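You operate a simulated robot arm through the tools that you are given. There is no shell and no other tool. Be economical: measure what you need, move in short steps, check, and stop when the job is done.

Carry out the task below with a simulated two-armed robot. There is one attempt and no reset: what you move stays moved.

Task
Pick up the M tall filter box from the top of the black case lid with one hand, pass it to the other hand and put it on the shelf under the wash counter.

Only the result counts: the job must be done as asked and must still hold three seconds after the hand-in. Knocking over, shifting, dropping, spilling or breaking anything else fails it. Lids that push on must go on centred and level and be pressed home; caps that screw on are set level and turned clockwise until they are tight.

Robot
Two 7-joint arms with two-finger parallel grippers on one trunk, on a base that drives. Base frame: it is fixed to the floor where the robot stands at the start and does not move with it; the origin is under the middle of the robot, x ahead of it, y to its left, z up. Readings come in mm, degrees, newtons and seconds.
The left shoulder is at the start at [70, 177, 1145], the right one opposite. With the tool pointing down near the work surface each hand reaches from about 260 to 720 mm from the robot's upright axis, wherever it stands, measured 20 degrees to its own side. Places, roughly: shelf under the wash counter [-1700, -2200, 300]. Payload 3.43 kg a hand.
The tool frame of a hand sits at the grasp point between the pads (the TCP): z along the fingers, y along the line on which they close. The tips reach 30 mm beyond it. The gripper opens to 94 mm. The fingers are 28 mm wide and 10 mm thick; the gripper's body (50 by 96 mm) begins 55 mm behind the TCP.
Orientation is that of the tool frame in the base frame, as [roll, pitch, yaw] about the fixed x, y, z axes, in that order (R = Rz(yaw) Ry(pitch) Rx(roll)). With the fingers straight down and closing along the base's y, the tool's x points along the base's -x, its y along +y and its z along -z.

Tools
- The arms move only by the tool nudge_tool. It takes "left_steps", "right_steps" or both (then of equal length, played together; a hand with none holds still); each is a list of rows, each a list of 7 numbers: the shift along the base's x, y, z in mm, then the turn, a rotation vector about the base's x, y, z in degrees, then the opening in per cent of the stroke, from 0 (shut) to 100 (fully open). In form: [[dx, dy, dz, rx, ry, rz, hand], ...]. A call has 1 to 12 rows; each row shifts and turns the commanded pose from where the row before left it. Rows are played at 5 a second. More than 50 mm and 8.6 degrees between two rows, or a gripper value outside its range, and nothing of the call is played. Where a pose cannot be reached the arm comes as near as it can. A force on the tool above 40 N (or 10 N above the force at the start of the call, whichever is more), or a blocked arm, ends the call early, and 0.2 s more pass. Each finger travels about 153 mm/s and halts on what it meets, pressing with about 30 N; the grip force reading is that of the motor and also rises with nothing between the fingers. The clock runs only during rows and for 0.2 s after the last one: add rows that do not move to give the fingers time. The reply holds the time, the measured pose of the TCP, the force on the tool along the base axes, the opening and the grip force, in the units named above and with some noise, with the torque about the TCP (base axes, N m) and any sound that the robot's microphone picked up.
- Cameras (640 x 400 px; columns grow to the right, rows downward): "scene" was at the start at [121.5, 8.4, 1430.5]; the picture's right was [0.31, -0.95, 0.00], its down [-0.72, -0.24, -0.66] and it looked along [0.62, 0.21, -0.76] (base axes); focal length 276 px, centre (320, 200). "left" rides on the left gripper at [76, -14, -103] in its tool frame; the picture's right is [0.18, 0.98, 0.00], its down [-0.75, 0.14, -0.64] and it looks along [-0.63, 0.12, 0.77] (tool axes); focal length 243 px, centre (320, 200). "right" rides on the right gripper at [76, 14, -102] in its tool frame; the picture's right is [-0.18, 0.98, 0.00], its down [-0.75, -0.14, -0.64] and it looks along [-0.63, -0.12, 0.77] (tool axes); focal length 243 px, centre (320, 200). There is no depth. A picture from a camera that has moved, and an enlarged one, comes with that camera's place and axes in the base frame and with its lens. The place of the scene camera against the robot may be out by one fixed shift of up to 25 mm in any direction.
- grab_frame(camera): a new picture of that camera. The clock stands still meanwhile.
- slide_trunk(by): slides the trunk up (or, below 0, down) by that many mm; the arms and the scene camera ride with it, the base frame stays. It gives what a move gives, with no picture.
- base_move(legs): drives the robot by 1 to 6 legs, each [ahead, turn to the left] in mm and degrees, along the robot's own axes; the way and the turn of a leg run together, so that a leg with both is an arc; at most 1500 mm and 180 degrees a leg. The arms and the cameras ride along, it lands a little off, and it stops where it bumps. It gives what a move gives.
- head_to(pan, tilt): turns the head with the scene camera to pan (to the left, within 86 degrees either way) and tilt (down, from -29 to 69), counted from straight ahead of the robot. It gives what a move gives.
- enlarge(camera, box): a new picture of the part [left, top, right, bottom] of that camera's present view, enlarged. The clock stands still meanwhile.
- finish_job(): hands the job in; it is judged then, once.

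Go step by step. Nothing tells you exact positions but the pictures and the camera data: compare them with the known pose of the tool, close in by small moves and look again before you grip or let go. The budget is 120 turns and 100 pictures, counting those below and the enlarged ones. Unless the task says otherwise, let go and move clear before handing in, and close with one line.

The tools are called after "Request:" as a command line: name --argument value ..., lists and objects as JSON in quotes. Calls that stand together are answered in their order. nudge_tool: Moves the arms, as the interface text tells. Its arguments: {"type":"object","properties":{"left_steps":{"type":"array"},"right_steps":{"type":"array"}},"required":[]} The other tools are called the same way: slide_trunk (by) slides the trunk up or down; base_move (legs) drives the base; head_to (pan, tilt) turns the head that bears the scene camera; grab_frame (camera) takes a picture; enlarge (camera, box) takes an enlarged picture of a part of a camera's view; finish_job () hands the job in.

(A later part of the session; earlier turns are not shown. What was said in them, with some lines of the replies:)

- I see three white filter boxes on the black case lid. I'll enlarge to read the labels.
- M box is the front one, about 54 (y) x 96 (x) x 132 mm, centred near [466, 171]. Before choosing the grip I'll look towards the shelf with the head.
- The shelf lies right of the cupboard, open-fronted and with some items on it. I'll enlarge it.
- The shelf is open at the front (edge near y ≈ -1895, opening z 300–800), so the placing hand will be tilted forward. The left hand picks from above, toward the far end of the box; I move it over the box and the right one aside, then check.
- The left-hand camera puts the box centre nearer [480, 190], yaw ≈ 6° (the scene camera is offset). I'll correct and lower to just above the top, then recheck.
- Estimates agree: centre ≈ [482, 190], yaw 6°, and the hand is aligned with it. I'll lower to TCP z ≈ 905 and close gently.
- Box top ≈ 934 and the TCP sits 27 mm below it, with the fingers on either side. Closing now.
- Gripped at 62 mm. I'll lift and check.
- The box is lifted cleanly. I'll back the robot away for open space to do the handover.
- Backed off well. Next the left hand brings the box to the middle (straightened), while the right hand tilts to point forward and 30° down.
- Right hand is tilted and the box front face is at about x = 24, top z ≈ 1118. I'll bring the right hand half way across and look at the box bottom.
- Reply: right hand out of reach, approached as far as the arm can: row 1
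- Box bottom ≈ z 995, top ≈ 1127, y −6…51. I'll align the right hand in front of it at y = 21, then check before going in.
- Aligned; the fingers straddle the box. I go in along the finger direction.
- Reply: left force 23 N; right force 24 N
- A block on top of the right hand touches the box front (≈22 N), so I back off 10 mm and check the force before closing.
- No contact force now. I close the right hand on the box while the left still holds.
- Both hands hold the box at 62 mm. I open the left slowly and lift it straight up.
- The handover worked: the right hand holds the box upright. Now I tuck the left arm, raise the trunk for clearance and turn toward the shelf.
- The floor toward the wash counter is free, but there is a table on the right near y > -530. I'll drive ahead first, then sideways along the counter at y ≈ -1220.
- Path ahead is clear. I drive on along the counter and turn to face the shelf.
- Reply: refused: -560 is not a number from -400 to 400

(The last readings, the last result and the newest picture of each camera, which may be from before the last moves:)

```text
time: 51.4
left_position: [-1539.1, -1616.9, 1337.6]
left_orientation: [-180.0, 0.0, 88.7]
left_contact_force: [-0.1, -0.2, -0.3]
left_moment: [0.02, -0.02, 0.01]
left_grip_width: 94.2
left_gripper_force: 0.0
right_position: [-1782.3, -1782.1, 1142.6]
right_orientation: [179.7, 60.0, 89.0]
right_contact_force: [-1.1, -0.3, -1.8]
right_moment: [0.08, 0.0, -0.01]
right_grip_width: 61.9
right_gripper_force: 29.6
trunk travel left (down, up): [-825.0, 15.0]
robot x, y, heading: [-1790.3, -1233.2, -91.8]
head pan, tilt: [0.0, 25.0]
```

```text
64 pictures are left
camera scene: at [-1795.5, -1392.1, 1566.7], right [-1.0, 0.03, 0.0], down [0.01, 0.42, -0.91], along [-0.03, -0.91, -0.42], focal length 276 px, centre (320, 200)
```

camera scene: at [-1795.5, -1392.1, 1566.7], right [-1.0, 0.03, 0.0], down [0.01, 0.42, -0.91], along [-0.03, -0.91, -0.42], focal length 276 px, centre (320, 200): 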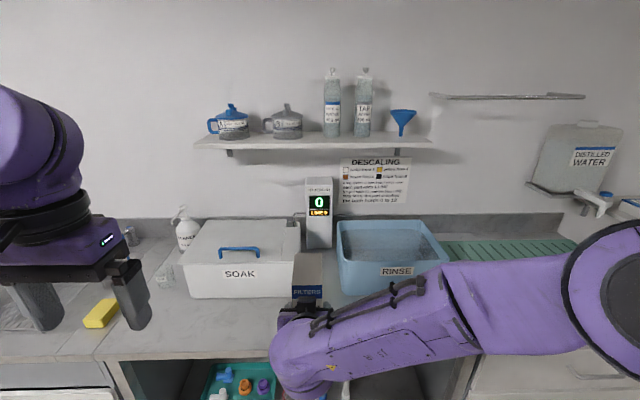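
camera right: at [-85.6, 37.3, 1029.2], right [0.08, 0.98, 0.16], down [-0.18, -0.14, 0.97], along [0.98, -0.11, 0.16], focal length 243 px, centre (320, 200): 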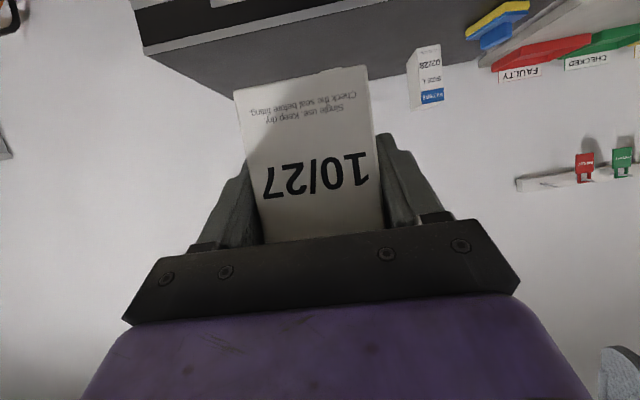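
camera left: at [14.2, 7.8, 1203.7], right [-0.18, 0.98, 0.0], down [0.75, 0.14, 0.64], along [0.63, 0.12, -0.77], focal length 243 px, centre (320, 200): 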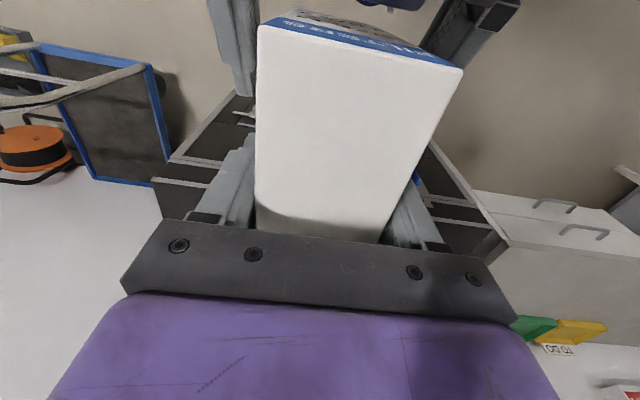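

I'm facing the shelf; before lowering I back off 200 mm so the box clears the counter edge, then lower the trunk and look under the counter.

Request:
base_move --legs '[[-220, 1.5]]'

Request:
slide_trunk --by -400

Request:
slide_trunk --by -290

Request:
grab_frame --camera "scene"

Request:
grab_frame --camera "right"

```text
time: 53.1
left_position: [-1522.9, -1392.9, 1335.5]
left_orientation: [-179.9, -0.2, 90.4]
left_contact_force: [0.2, -0.5, 0.2]
left_moment: [0.01, -0.01, 0.0]
left_grip_width: 93.9
left_gripper_force: 0.0
right_position: [-1760.1, -1563.9, 1141.2]
right_orientation: [179.7, 60.0, 90.8]
right_contact_force: [0.3, -0.2, -3.3]
right_moment: [0.04, -0.03, 0.0]
right_grip_width: 61.9
right_gripper_force: 30.0
trunk travel left (down, up): [-825.0, 15.0]
robot x, y, heading: [-1788.7, -1013.9, -89.9]
head pan, tilt: [0.0, 25.0]
```

```text
time: 56.9
left_position: [-1524.0, -1389.9, 935.2]
left_orientation: [-180.0, 0.0, 90.4]
left_contact_force: [0.1, -0.1, 0.2]
left_moment: [-0.02, -0.01, -0.01]
left_grip_width: 94.0
left_gripper_force: 0.1
right_position: [-1760.1, -1561.8, 742.5]
right_orientation: [179.7, 60.0, 90.9]
right_contact_force: [0.3, -0.5, -1.0]
right_moment: [0.08, 0.02, -0.01]
right_grip_width: 62.0
right_gripper_force: 29.8
trunk travel left (down, up): [-425.0, 415.0]
robot x, y, heading: [-1786.6, -1012.0, -89.7]
head pan, tilt: [0.0, 25.0]
```

```text
time: 59.8
left_position: [-1524.0, -1389.9, 645.6]
left_orientation: [-180.0, -0.1, 90.5]
left_contact_force: [-0.4, -0.3, -0.4]
left_moment: [-0.02, -0.01, 0.0]
left_grip_width: 93.8
left_gripper_force: 0.0
right_position: [-1761.8, -1562.4, 453.9]
right_orientation: [179.7, 59.9, 90.8]
right_contact_force: [0.2, -0.4, -1.9]
right_moment: [0.08, 0.02, 0.0]
right_grip_width: 61.8
right_gripper_force: 30.0
trunk travel left (down, up): [-135.0, 705.0]
robot x, y, heading: [-1788.7, -1014.9, -89.7]
head pan, tilt: [0.0, 25.0]
```

```text
63 pictures are left
camera scene: at [-1788.1, -1172.0, 876.8], right [-1.0, 0.0, 0.0], down [0.0, 0.42, -0.91], along [0.0, -0.91, -0.42], focal length 276 px, centre (320, 200)
```

scene: 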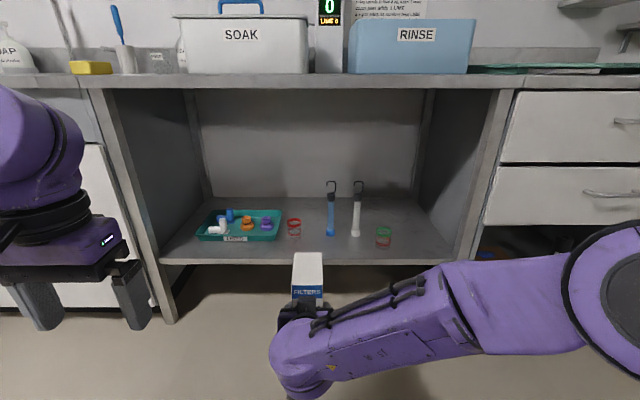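

```text
62 pictures are left
camera right: at [-1749.5, -1433.8, 439.1], right [0.98, -0.07, 0.16], down [-0.15, 0.18, 0.97], along [-0.1, -0.98, 0.16], focal length 243 px, centre (320, 200)
```

right: 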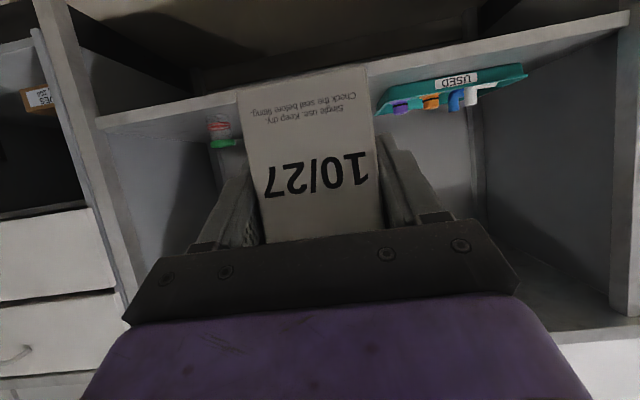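

I now see straight onto the shelf: free strip in front of the red ring and the bottles. I'll zoom to measure the edge and the objects.

Request:
enlarge --camera "scene" --box '[240, 170, 400, 290]'

Request:
enlarge --camera "right" --box '[80, 50, 400, 170]'

```text
3.33 times, centred on (320, 230) of scene
camera zoom: at [-1788.1, -1172.0, 876.8], right [-1.0, 0.0, 0.0], down [0.0, 0.42, -0.91], along [0.0, -0.91, -0.42], focal length 920 px, centre (320, 100)
```

zoom: 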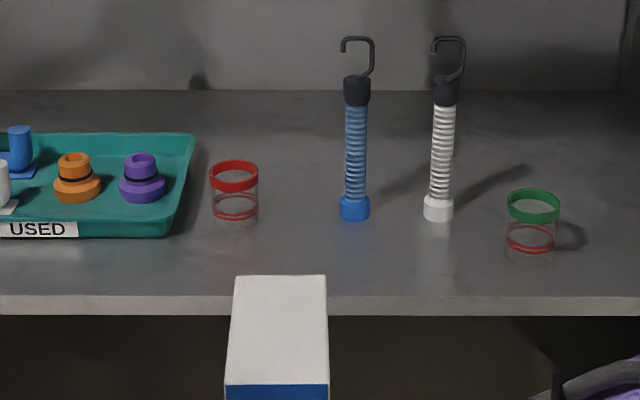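

```text
2.00 times, centred on (240, 110) of right
camera zoom: at [-1749.5, -1433.8, 439.1], right [0.98, -0.07, 0.16], down [-0.15, 0.18, 0.97], along [-0.1, -0.98, 0.16], focal length 485 px, centre (480, 380)
```

zoom: 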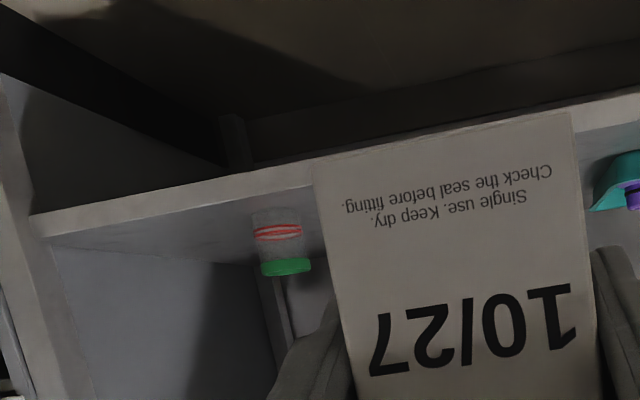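

Shelf top ≈ z 297, front edge ≈ y −1950; ring at x ≈ −1688 and blue bottle at x ≈ −1829, both at y ≈ −2085. I'll aim for box centre ≈ [−1765, −2022]. Drive 300 mm closer first.

Request:
base_move --legs '[[290, 0]]'

Request:
enlarge --camera "scene" --box '[200, 200, 440, 400]'

Request:
grab_frame --camera "right"

```text
time: 61.8
left_position: [-1518.5, -1680.5, 646.3]
left_orientation: [-180.0, 0.0, 90.8]
left_contact_force: [-0.3, -0.3, -0.7]
left_moment: [-0.02, 0.0, -0.01]
left_grip_width: 94.1
left_gripper_force: 0.0
right_position: [-1756.2, -1852.8, 452.7]
right_orientation: [179.7, 60.1, 91.1]
right_contact_force: [-0.3, 0.4, -2.2]
right_moment: [0.05, 0.0, 0.03]
right_grip_width: 62.2
right_gripper_force: 30.1
trunk travel left (down, up): [-135.0, 705.0]
robot x, y, heading: [-1782.7, -1304.8, -89.5]
head pan, tilt: [0.0, 25.0]
```

```text
2.00 times, centred on (320, 300) of scene
camera zoom: at [-1785.7, -1464.4, 876.7], right [-1.0, -0.01, 0.0], down [0.0, 0.42, -0.91], along [0.01, -0.91, -0.42], focal length 552 px, centre (320, 0)
```

zoom: 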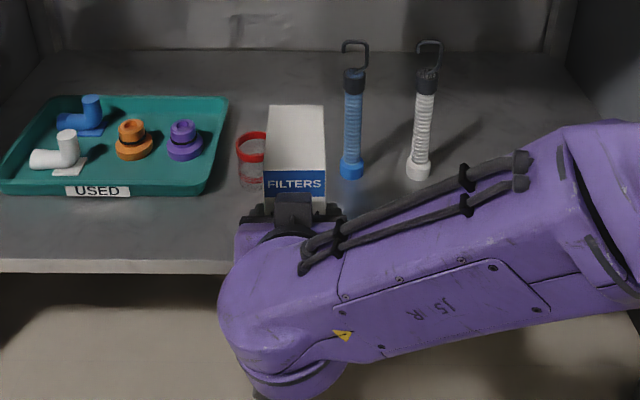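

```text
58 pictures are left
camera right: at [-1745.3, -1725.9, 439.0], right [0.98, -0.07, 0.16], down [-0.15, 0.17, 0.97], along [-0.09, -0.98, 0.16], focal length 243 px, centre (320, 200)
```

right: 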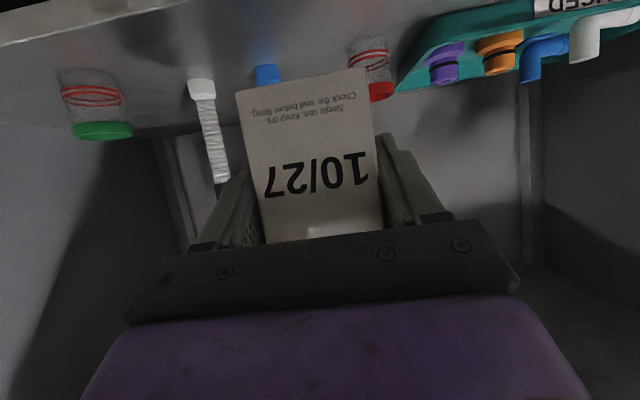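

Measurements agree: gap centre x ≈ −1757 and the hand is at −1756. Drive ~105 mm more, still above the shelf.

Request:
base_move --legs '[[105, 0]]'

Request:
enlarge --camera "scene" --box '[200, 200, 440, 400]'

Request:
grab_frame --camera "right"

```text
time: 63.0
left_position: [-1517.9, -1785.0, 646.7]
left_orientation: [-180.0, 0.1, 90.9]
left_contact_force: [0.2, 0.2, 0.4]
left_moment: [0.02, 0.03, 0.04]
left_grip_width: 93.8
left_gripper_force: 0.0
right_position: [-1753.6, -1958.4, 452.6]
right_orientation: [179.6, 60.0, 91.4]
right_contact_force: [0.5, -0.1, -1.4]
right_moment: [0.04, 0.02, 0.0]
right_grip_width: 62.1
right_gripper_force: 29.8
trunk travel left (down, up): [-135.0, 705.0]
robot x, y, heading: [-1780.7, -1410.8, -89.4]
head pan, tilt: [0.0, 25.0]
```

```text
2.00 times, centred on (320, 300) of scene
camera zoom: at [-1784.5, -1569.3, 876.7], right [-1.0, -0.01, 0.0], down [0.0, 0.42, -0.91], along [0.01, -0.91, -0.42], focal length 552 px, centre (320, 0)
```

zoom: 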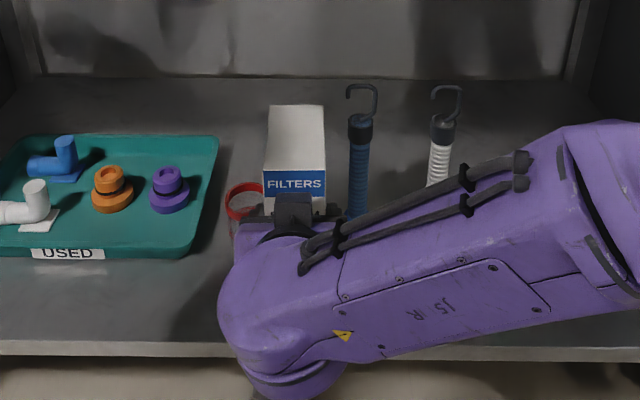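

```text
56 pictures are left
camera right: at [-1743.6, -1830.6, 439.0], right [0.98, -0.07, 0.16], down [-0.15, 0.17, 0.97], along [-0.09, -0.98, 0.16], focal length 243 px, centre (320, 200)
```

right: 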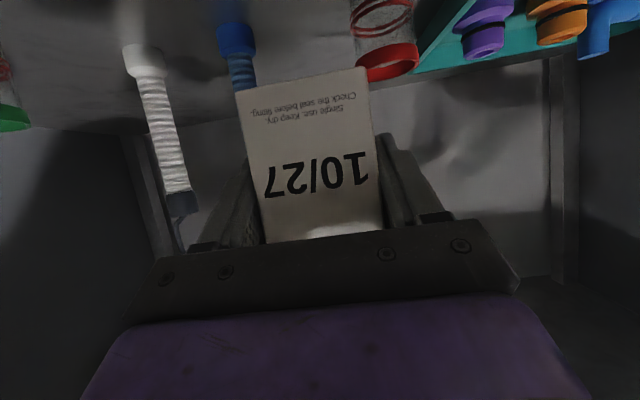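

Everything lines up. I move the hand 30 mm further in and lower 80 mm, then look again.

Request:
nudge_tool --right_steps '[[-2, -15, 0, 0, 0, 0, 20], [-2, -15, 0, 0, 0, 0, 20], [0, 0, -30, 0, 0, 0, 20], [0, 0, -30, 0, 0, 0, 20], [0, 0, -20, 0, 0, 0, 20], [0, 0, 0, 0, 0, 0, 20]]'

Request:
enlarge --camera "scene" --box '[200, 200, 440, 400]'

Request:
grab_frame --camera "right"

```text
time: 64.4
left_position: [-1517.6, -1785.1, 646.3]
left_orientation: [180.0, 0.0, 90.9]
left_contact_force: [-0.4, -0.1, 0.1]
left_moment: [-0.03, -0.01, 0.03]
left_grip_width: 94.1
left_gripper_force: 0.1
right_position: [-1757.7, -1988.8, 373.1]
right_orientation: [179.7, 60.0, 91.3]
right_contact_force: [-2.7, 0.5, -2.0]
right_moment: [0.05, 0.01, -0.01]
right_grip_width: 62.0
right_gripper_force: 30.3
trunk travel left (down, up): [-135.0, 705.0]
robot x, y, heading: [-1783.0, -1412.7, -89.6]
head pan, tilt: [0.0, 25.0]
```

```text
2.00 times, centred on (320, 300) of scene
camera zoom: at [-1784.6, -1569.3, 876.7], right [-1.0, -0.01, 0.0], down [0.0, 0.42, -0.91], along [0.01, -0.91, -0.42], focal length 552 px, centre (320, 0)
```

zoom: 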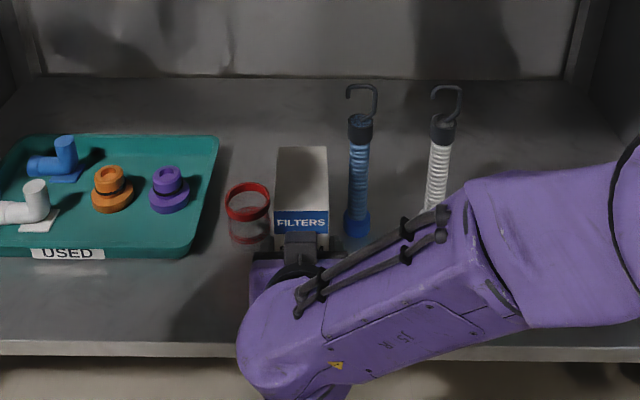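

```text
54 pictures are left
camera right: at [-1747.5, -1861.0, 358.2], right [0.98, -0.07, 0.16], down [-0.15, 0.17, 0.97], along [-0.09, -0.98, 0.16], focal length 243 px, centre (320, 200)
```

right: 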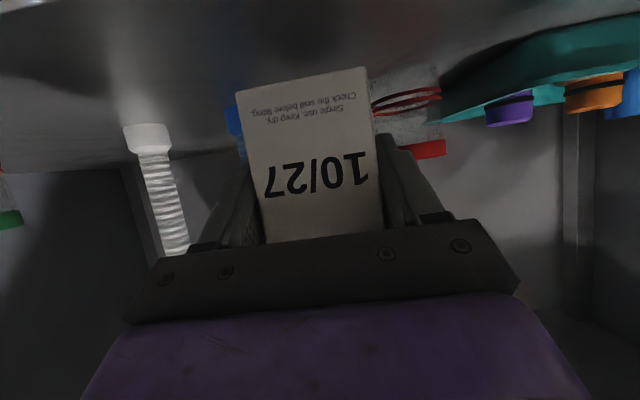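

Box sits well between ring and bottle. Lowering in small steps until the shelf is felt.

Request:
nudge_tool --right_steps '[[0, 0, -10, 0, 0, 0, 20], [0, 0, -4, 0, 0, 0, 20], [0, 0, -3, 0, 0, 0, 20], [0, 0, 0, 0, 0, 0, 20]]'

Request:
enlarge --camera "right" --box '[200, 40, 460, 200]'

```text
time: 65.4
left_position: [-1517.5, -1783.8, 646.6]
left_orientation: [-180.0, 0.0, 90.9]
left_contact_force: [0.5, 0.1, -0.1]
left_moment: [-0.01, 0.0, -0.03]
left_grip_width: 94.1
left_gripper_force: 0.1
right_position: [-1757.7, -1988.1, 356.0]
right_orientation: [179.7, 60.0, 91.2]
right_contact_force: [0.1, -0.7, -1.8]
right_moment: [0.09, -0.02, -0.02]
right_grip_width: 62.3
right_gripper_force: 29.9
trunk travel left (down, up): [-135.0, 705.0]
robot x, y, heading: [-1783.6, -1408.5, -89.6]
head pan, tilt: [0.0, 25.0]
```

```text
2.46 times, centred on (330, 120) of right
camera zoom: at [-1746.9, -1860.5, 341.2], right [0.98, -0.07, 0.16], down [-0.15, 0.17, 0.97], along [-0.09, -0.98, 0.16], focal length 597 px, centre (295, 397)
```

zoom: 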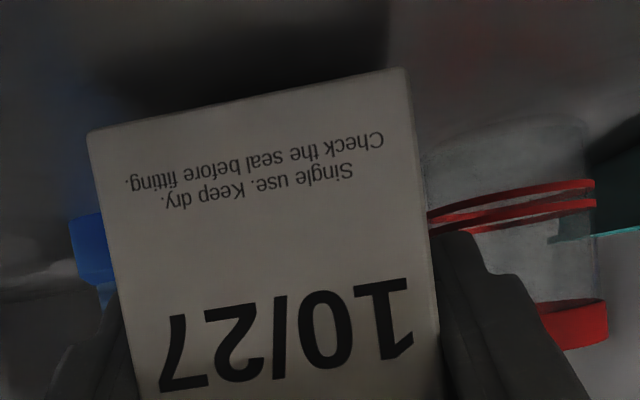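

No contact yet. Continue in 2 mm steps.

Request:
nudge_tool --right_steps '[[0, 0, -2, 0, 0, 0, 20], [0, 0, -2, 0, 0, 0, 20], [0, 0, -2, 0, 0, 0, 20], [0, 0, 0, 0, 0, 0, 20]]'

Request:
nudge_tool --right_steps '[[0, 0, -2, 0, 0, 0, 20], [0, 0, -1, 0, 0, 0, 20], [0, 0, 0, 0, 0, 0, 20]]'

```text
time: 66.4
left_position: [-1517.6, -1783.9, 645.9]
left_orientation: [-180.0, 0.0, 90.9]
left_contact_force: [-0.3, 0.0, -0.2]
left_moment: [0.03, -0.02, 0.02]
left_grip_width: 93.7
left_gripper_force: 0.1
right_position: [-1758.0, -1989.5, 351.0]
right_orientation: [179.7, 60.1, 91.3]
right_contact_force: [-0.2, 0.1, -0.2]
right_moment: [-0.06, 0.02, -0.01]
right_grip_width: 62.1
right_gripper_force: 29.7
trunk travel left (down, up): [-135.0, 705.0]
robot x, y, heading: [-1781.2, -1410.3, -89.6]
head pan, tilt: [0.0, 25.0]
```

```text
time: 67.2
left_position: [-1518.1, -1784.0, 648.0]
left_orientation: [-180.0, 0.1, 90.9]
left_contact_force: [-0.7, -0.4, -0.7]
left_moment: [0.0, 0.0, -0.04]
left_grip_width: 93.9
left_gripper_force: 0.1
right_position: [-1756.9, -1990.4, 350.1]
right_orientation: [179.6, 60.1, 91.2]
right_contact_force: [-0.6, 0.0, 12.8]
right_moment: [0.25, 0.46, -0.01]
right_grip_width: 61.9
right_gripper_force: 30.1
trunk travel left (down, up): [-135.0, 705.0]
robot x, y, heading: [-1784.3, -1410.2, -89.5]
head pan, tilt: [0.0, 25.0]
```

Contact of 13 N at the height expected, so the box is on the shelf. Open slowly.

Request:
nudge_tool --right_steps '[[0, 0, 0.5, 0, 0, 0, 68], [0, 0, 0, 0, 0, 0, 74], [0, 0, 0, 0, 0, 0, 82], [0, 0, 0, 0, 0, 0, 90], [0, 0, 0, 0, 0, 0, 95], [0, 0, 0, 0, 0, 0, 95]]'

Request:
grab_frame --camera "right"

Request:
enlarge --camera "scene" --box '[200, 200, 440, 400]'

```text
time: 68.6
left_position: [-1517.5, -1784.2, 646.7]
left_orientation: [-180.0, 0.0, 90.9]
left_contact_force: [0.2, -0.3, 0.2]
left_moment: [-0.01, 0.04, 0.01]
left_grip_width: 94.0
left_gripper_force: 0.0
right_position: [-1757.2, -1989.4, 348.9]
right_orientation: [179.6, 60.0, 91.4]
right_contact_force: [0.5, 0.5, -0.1]
right_moment: [0.04, -0.01, 0.04]
right_grip_width: 89.1
right_gripper_force: 0.1
trunk travel left (down, up): [-135.0, 705.0]
robot x, y, heading: [-1788.0, -1408.2, -89.5]
head pan, tilt: [0.0, 25.0]
```

```text
52 pictures are left
camera right: at [-1747.3, -1860.5, 333.9], right [0.98, -0.07, 0.16], down [-0.15, 0.17, 0.97], along [-0.09, -0.98, 0.16], focal length 243 px, centre (320, 200)
```

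right: 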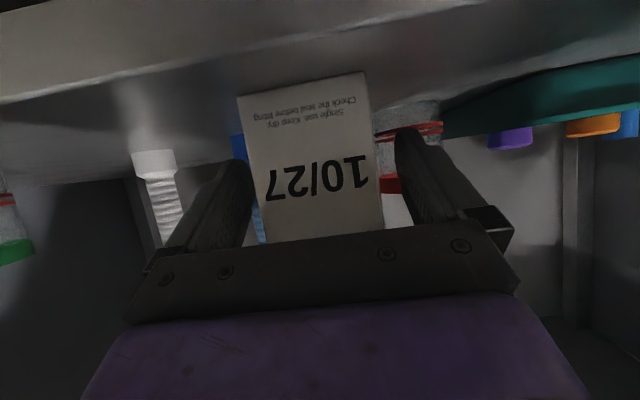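

```text
2.00 times, centred on (320, 300) of scene
camera zoom: at [-1784.6, -1569.1, 876.7], right [-1.0, -0.01, 0.0], down [0.0, 0.42, -0.91], along [0.01, -0.91, -0.42], focal length 552 px, centre (320, 0)
```

zoom: 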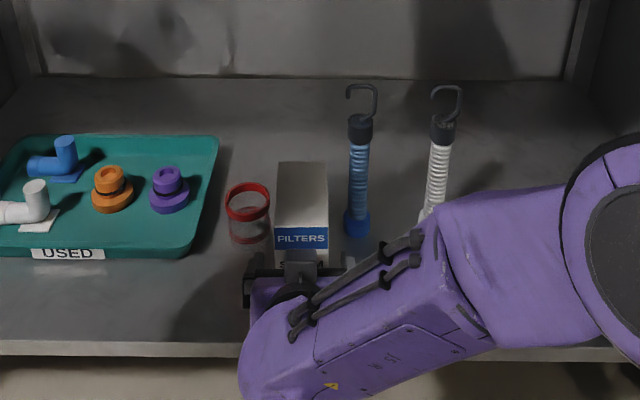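

The box stands upright and free. I withdraw along the finger direction.

Request:
nudge_tool --right_steps '[[0, 17, 8, 0, 0, 0, 95], [0, 17, 8, 0, 0, 0, 95], [0, 20, 12, 0, 0, 0, 95], [0, 25, 14, 0, 0, 0, 95], [0, 30, 17, 0, 0, 0, 95], [0, 0, 0, 0, 0, 0, 95]]'

Request:
base_move --legs '[[-250, 0]]'

Request:
grab_frame --camera "scene"

Request:
grab_frame --camera "right"

```text
time: 70.0
left_position: [-1518.6, -1784.7, 646.8]
left_orientation: [-180.0, 0.0, 90.9]
left_contact_force: [0.5, -1.2, 0.5]
left_moment: [0.01, -0.02, 0.0]
left_grip_width: 93.9
left_gripper_force: 0.1
right_position: [-1755.7, -1880.3, 408.3]
right_orientation: [179.6, 59.9, 91.3]
right_contact_force: [-0.7, -0.1, 0.5]
right_moment: [0.01, 0.0, 0.0]
right_grip_width: 89.4
right_gripper_force: 0.1
trunk travel left (down, up): [-135.0, 705.0]
robot x, y, heading: [-1784.6, -1408.7, -89.5]
head pan, tilt: [0.0, 25.0]
```

```text
time: 71.8
left_position: [-1519.4, -1531.0, 646.1]
left_orientation: [-179.9, -0.1, 91.1]
left_contact_force: [-0.1, 0.0, 0.4]
left_moment: [0.01, 0.0, -0.02]
left_grip_width: 94.0
left_gripper_force: 0.0
right_position: [-1757.9, -1628.1, 408.0]
right_orientation: [179.6, 60.0, 91.5]
right_contact_force: [-0.9, 0.8, -0.3]
right_moment: [-0.04, -0.02, 0.02]
right_grip_width: 89.4
right_gripper_force: 0.0
trunk travel left (down, up): [-135.0, 705.0]
robot x, y, heading: [-1786.7, -1159.7, -89.1]
head pan, tilt: [0.0, 25.0]
```

```text
50 pictures are left
camera scene: at [-1787.0, -1317.2, 876.8], right [-1.0, -0.01, 0.0], down [-0.01, 0.42, -0.91], along [0.01, -0.91, -0.42], focal length 276 px, centre (320, 200)
```

scene: 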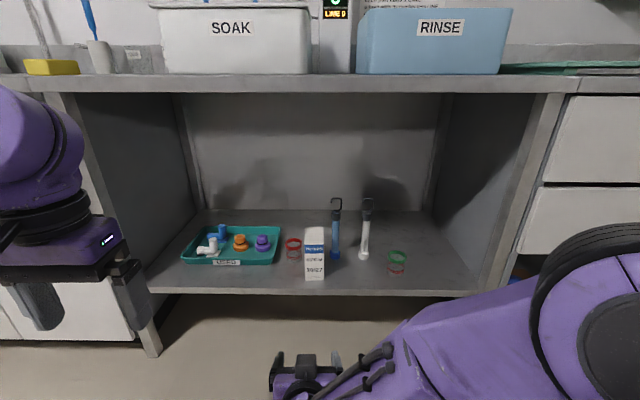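

```text
49 pictures are left
camera right: at [-1747.7, -1500.0, 393.7], right [0.98, -0.06, 0.16], down [-0.15, 0.17, 0.97], along [-0.09, -0.98, 0.16], focal length 243 px, centre (320, 200)
```

right: 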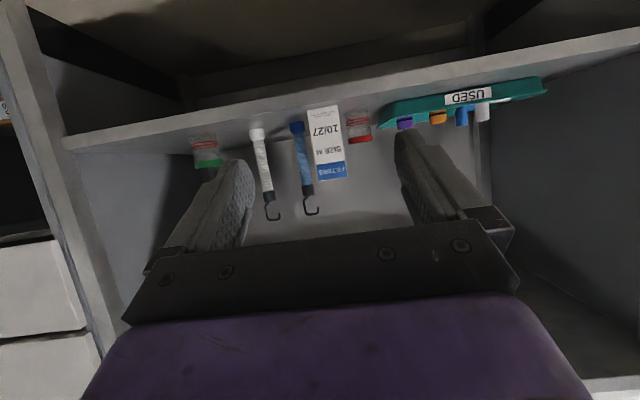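

The size M box stands upright on the shelf, inside the front edge, with nothing else disturbed and both hands clear. I hand the job in.

Request:
finish_job

```text
The job is handed in.
```

The size M filter box was picked up with the left hand, passed to the right, and now stands upright on the shelf under the wash counter. The last pictures before hand-in showed nothing else moved and both hands clear.
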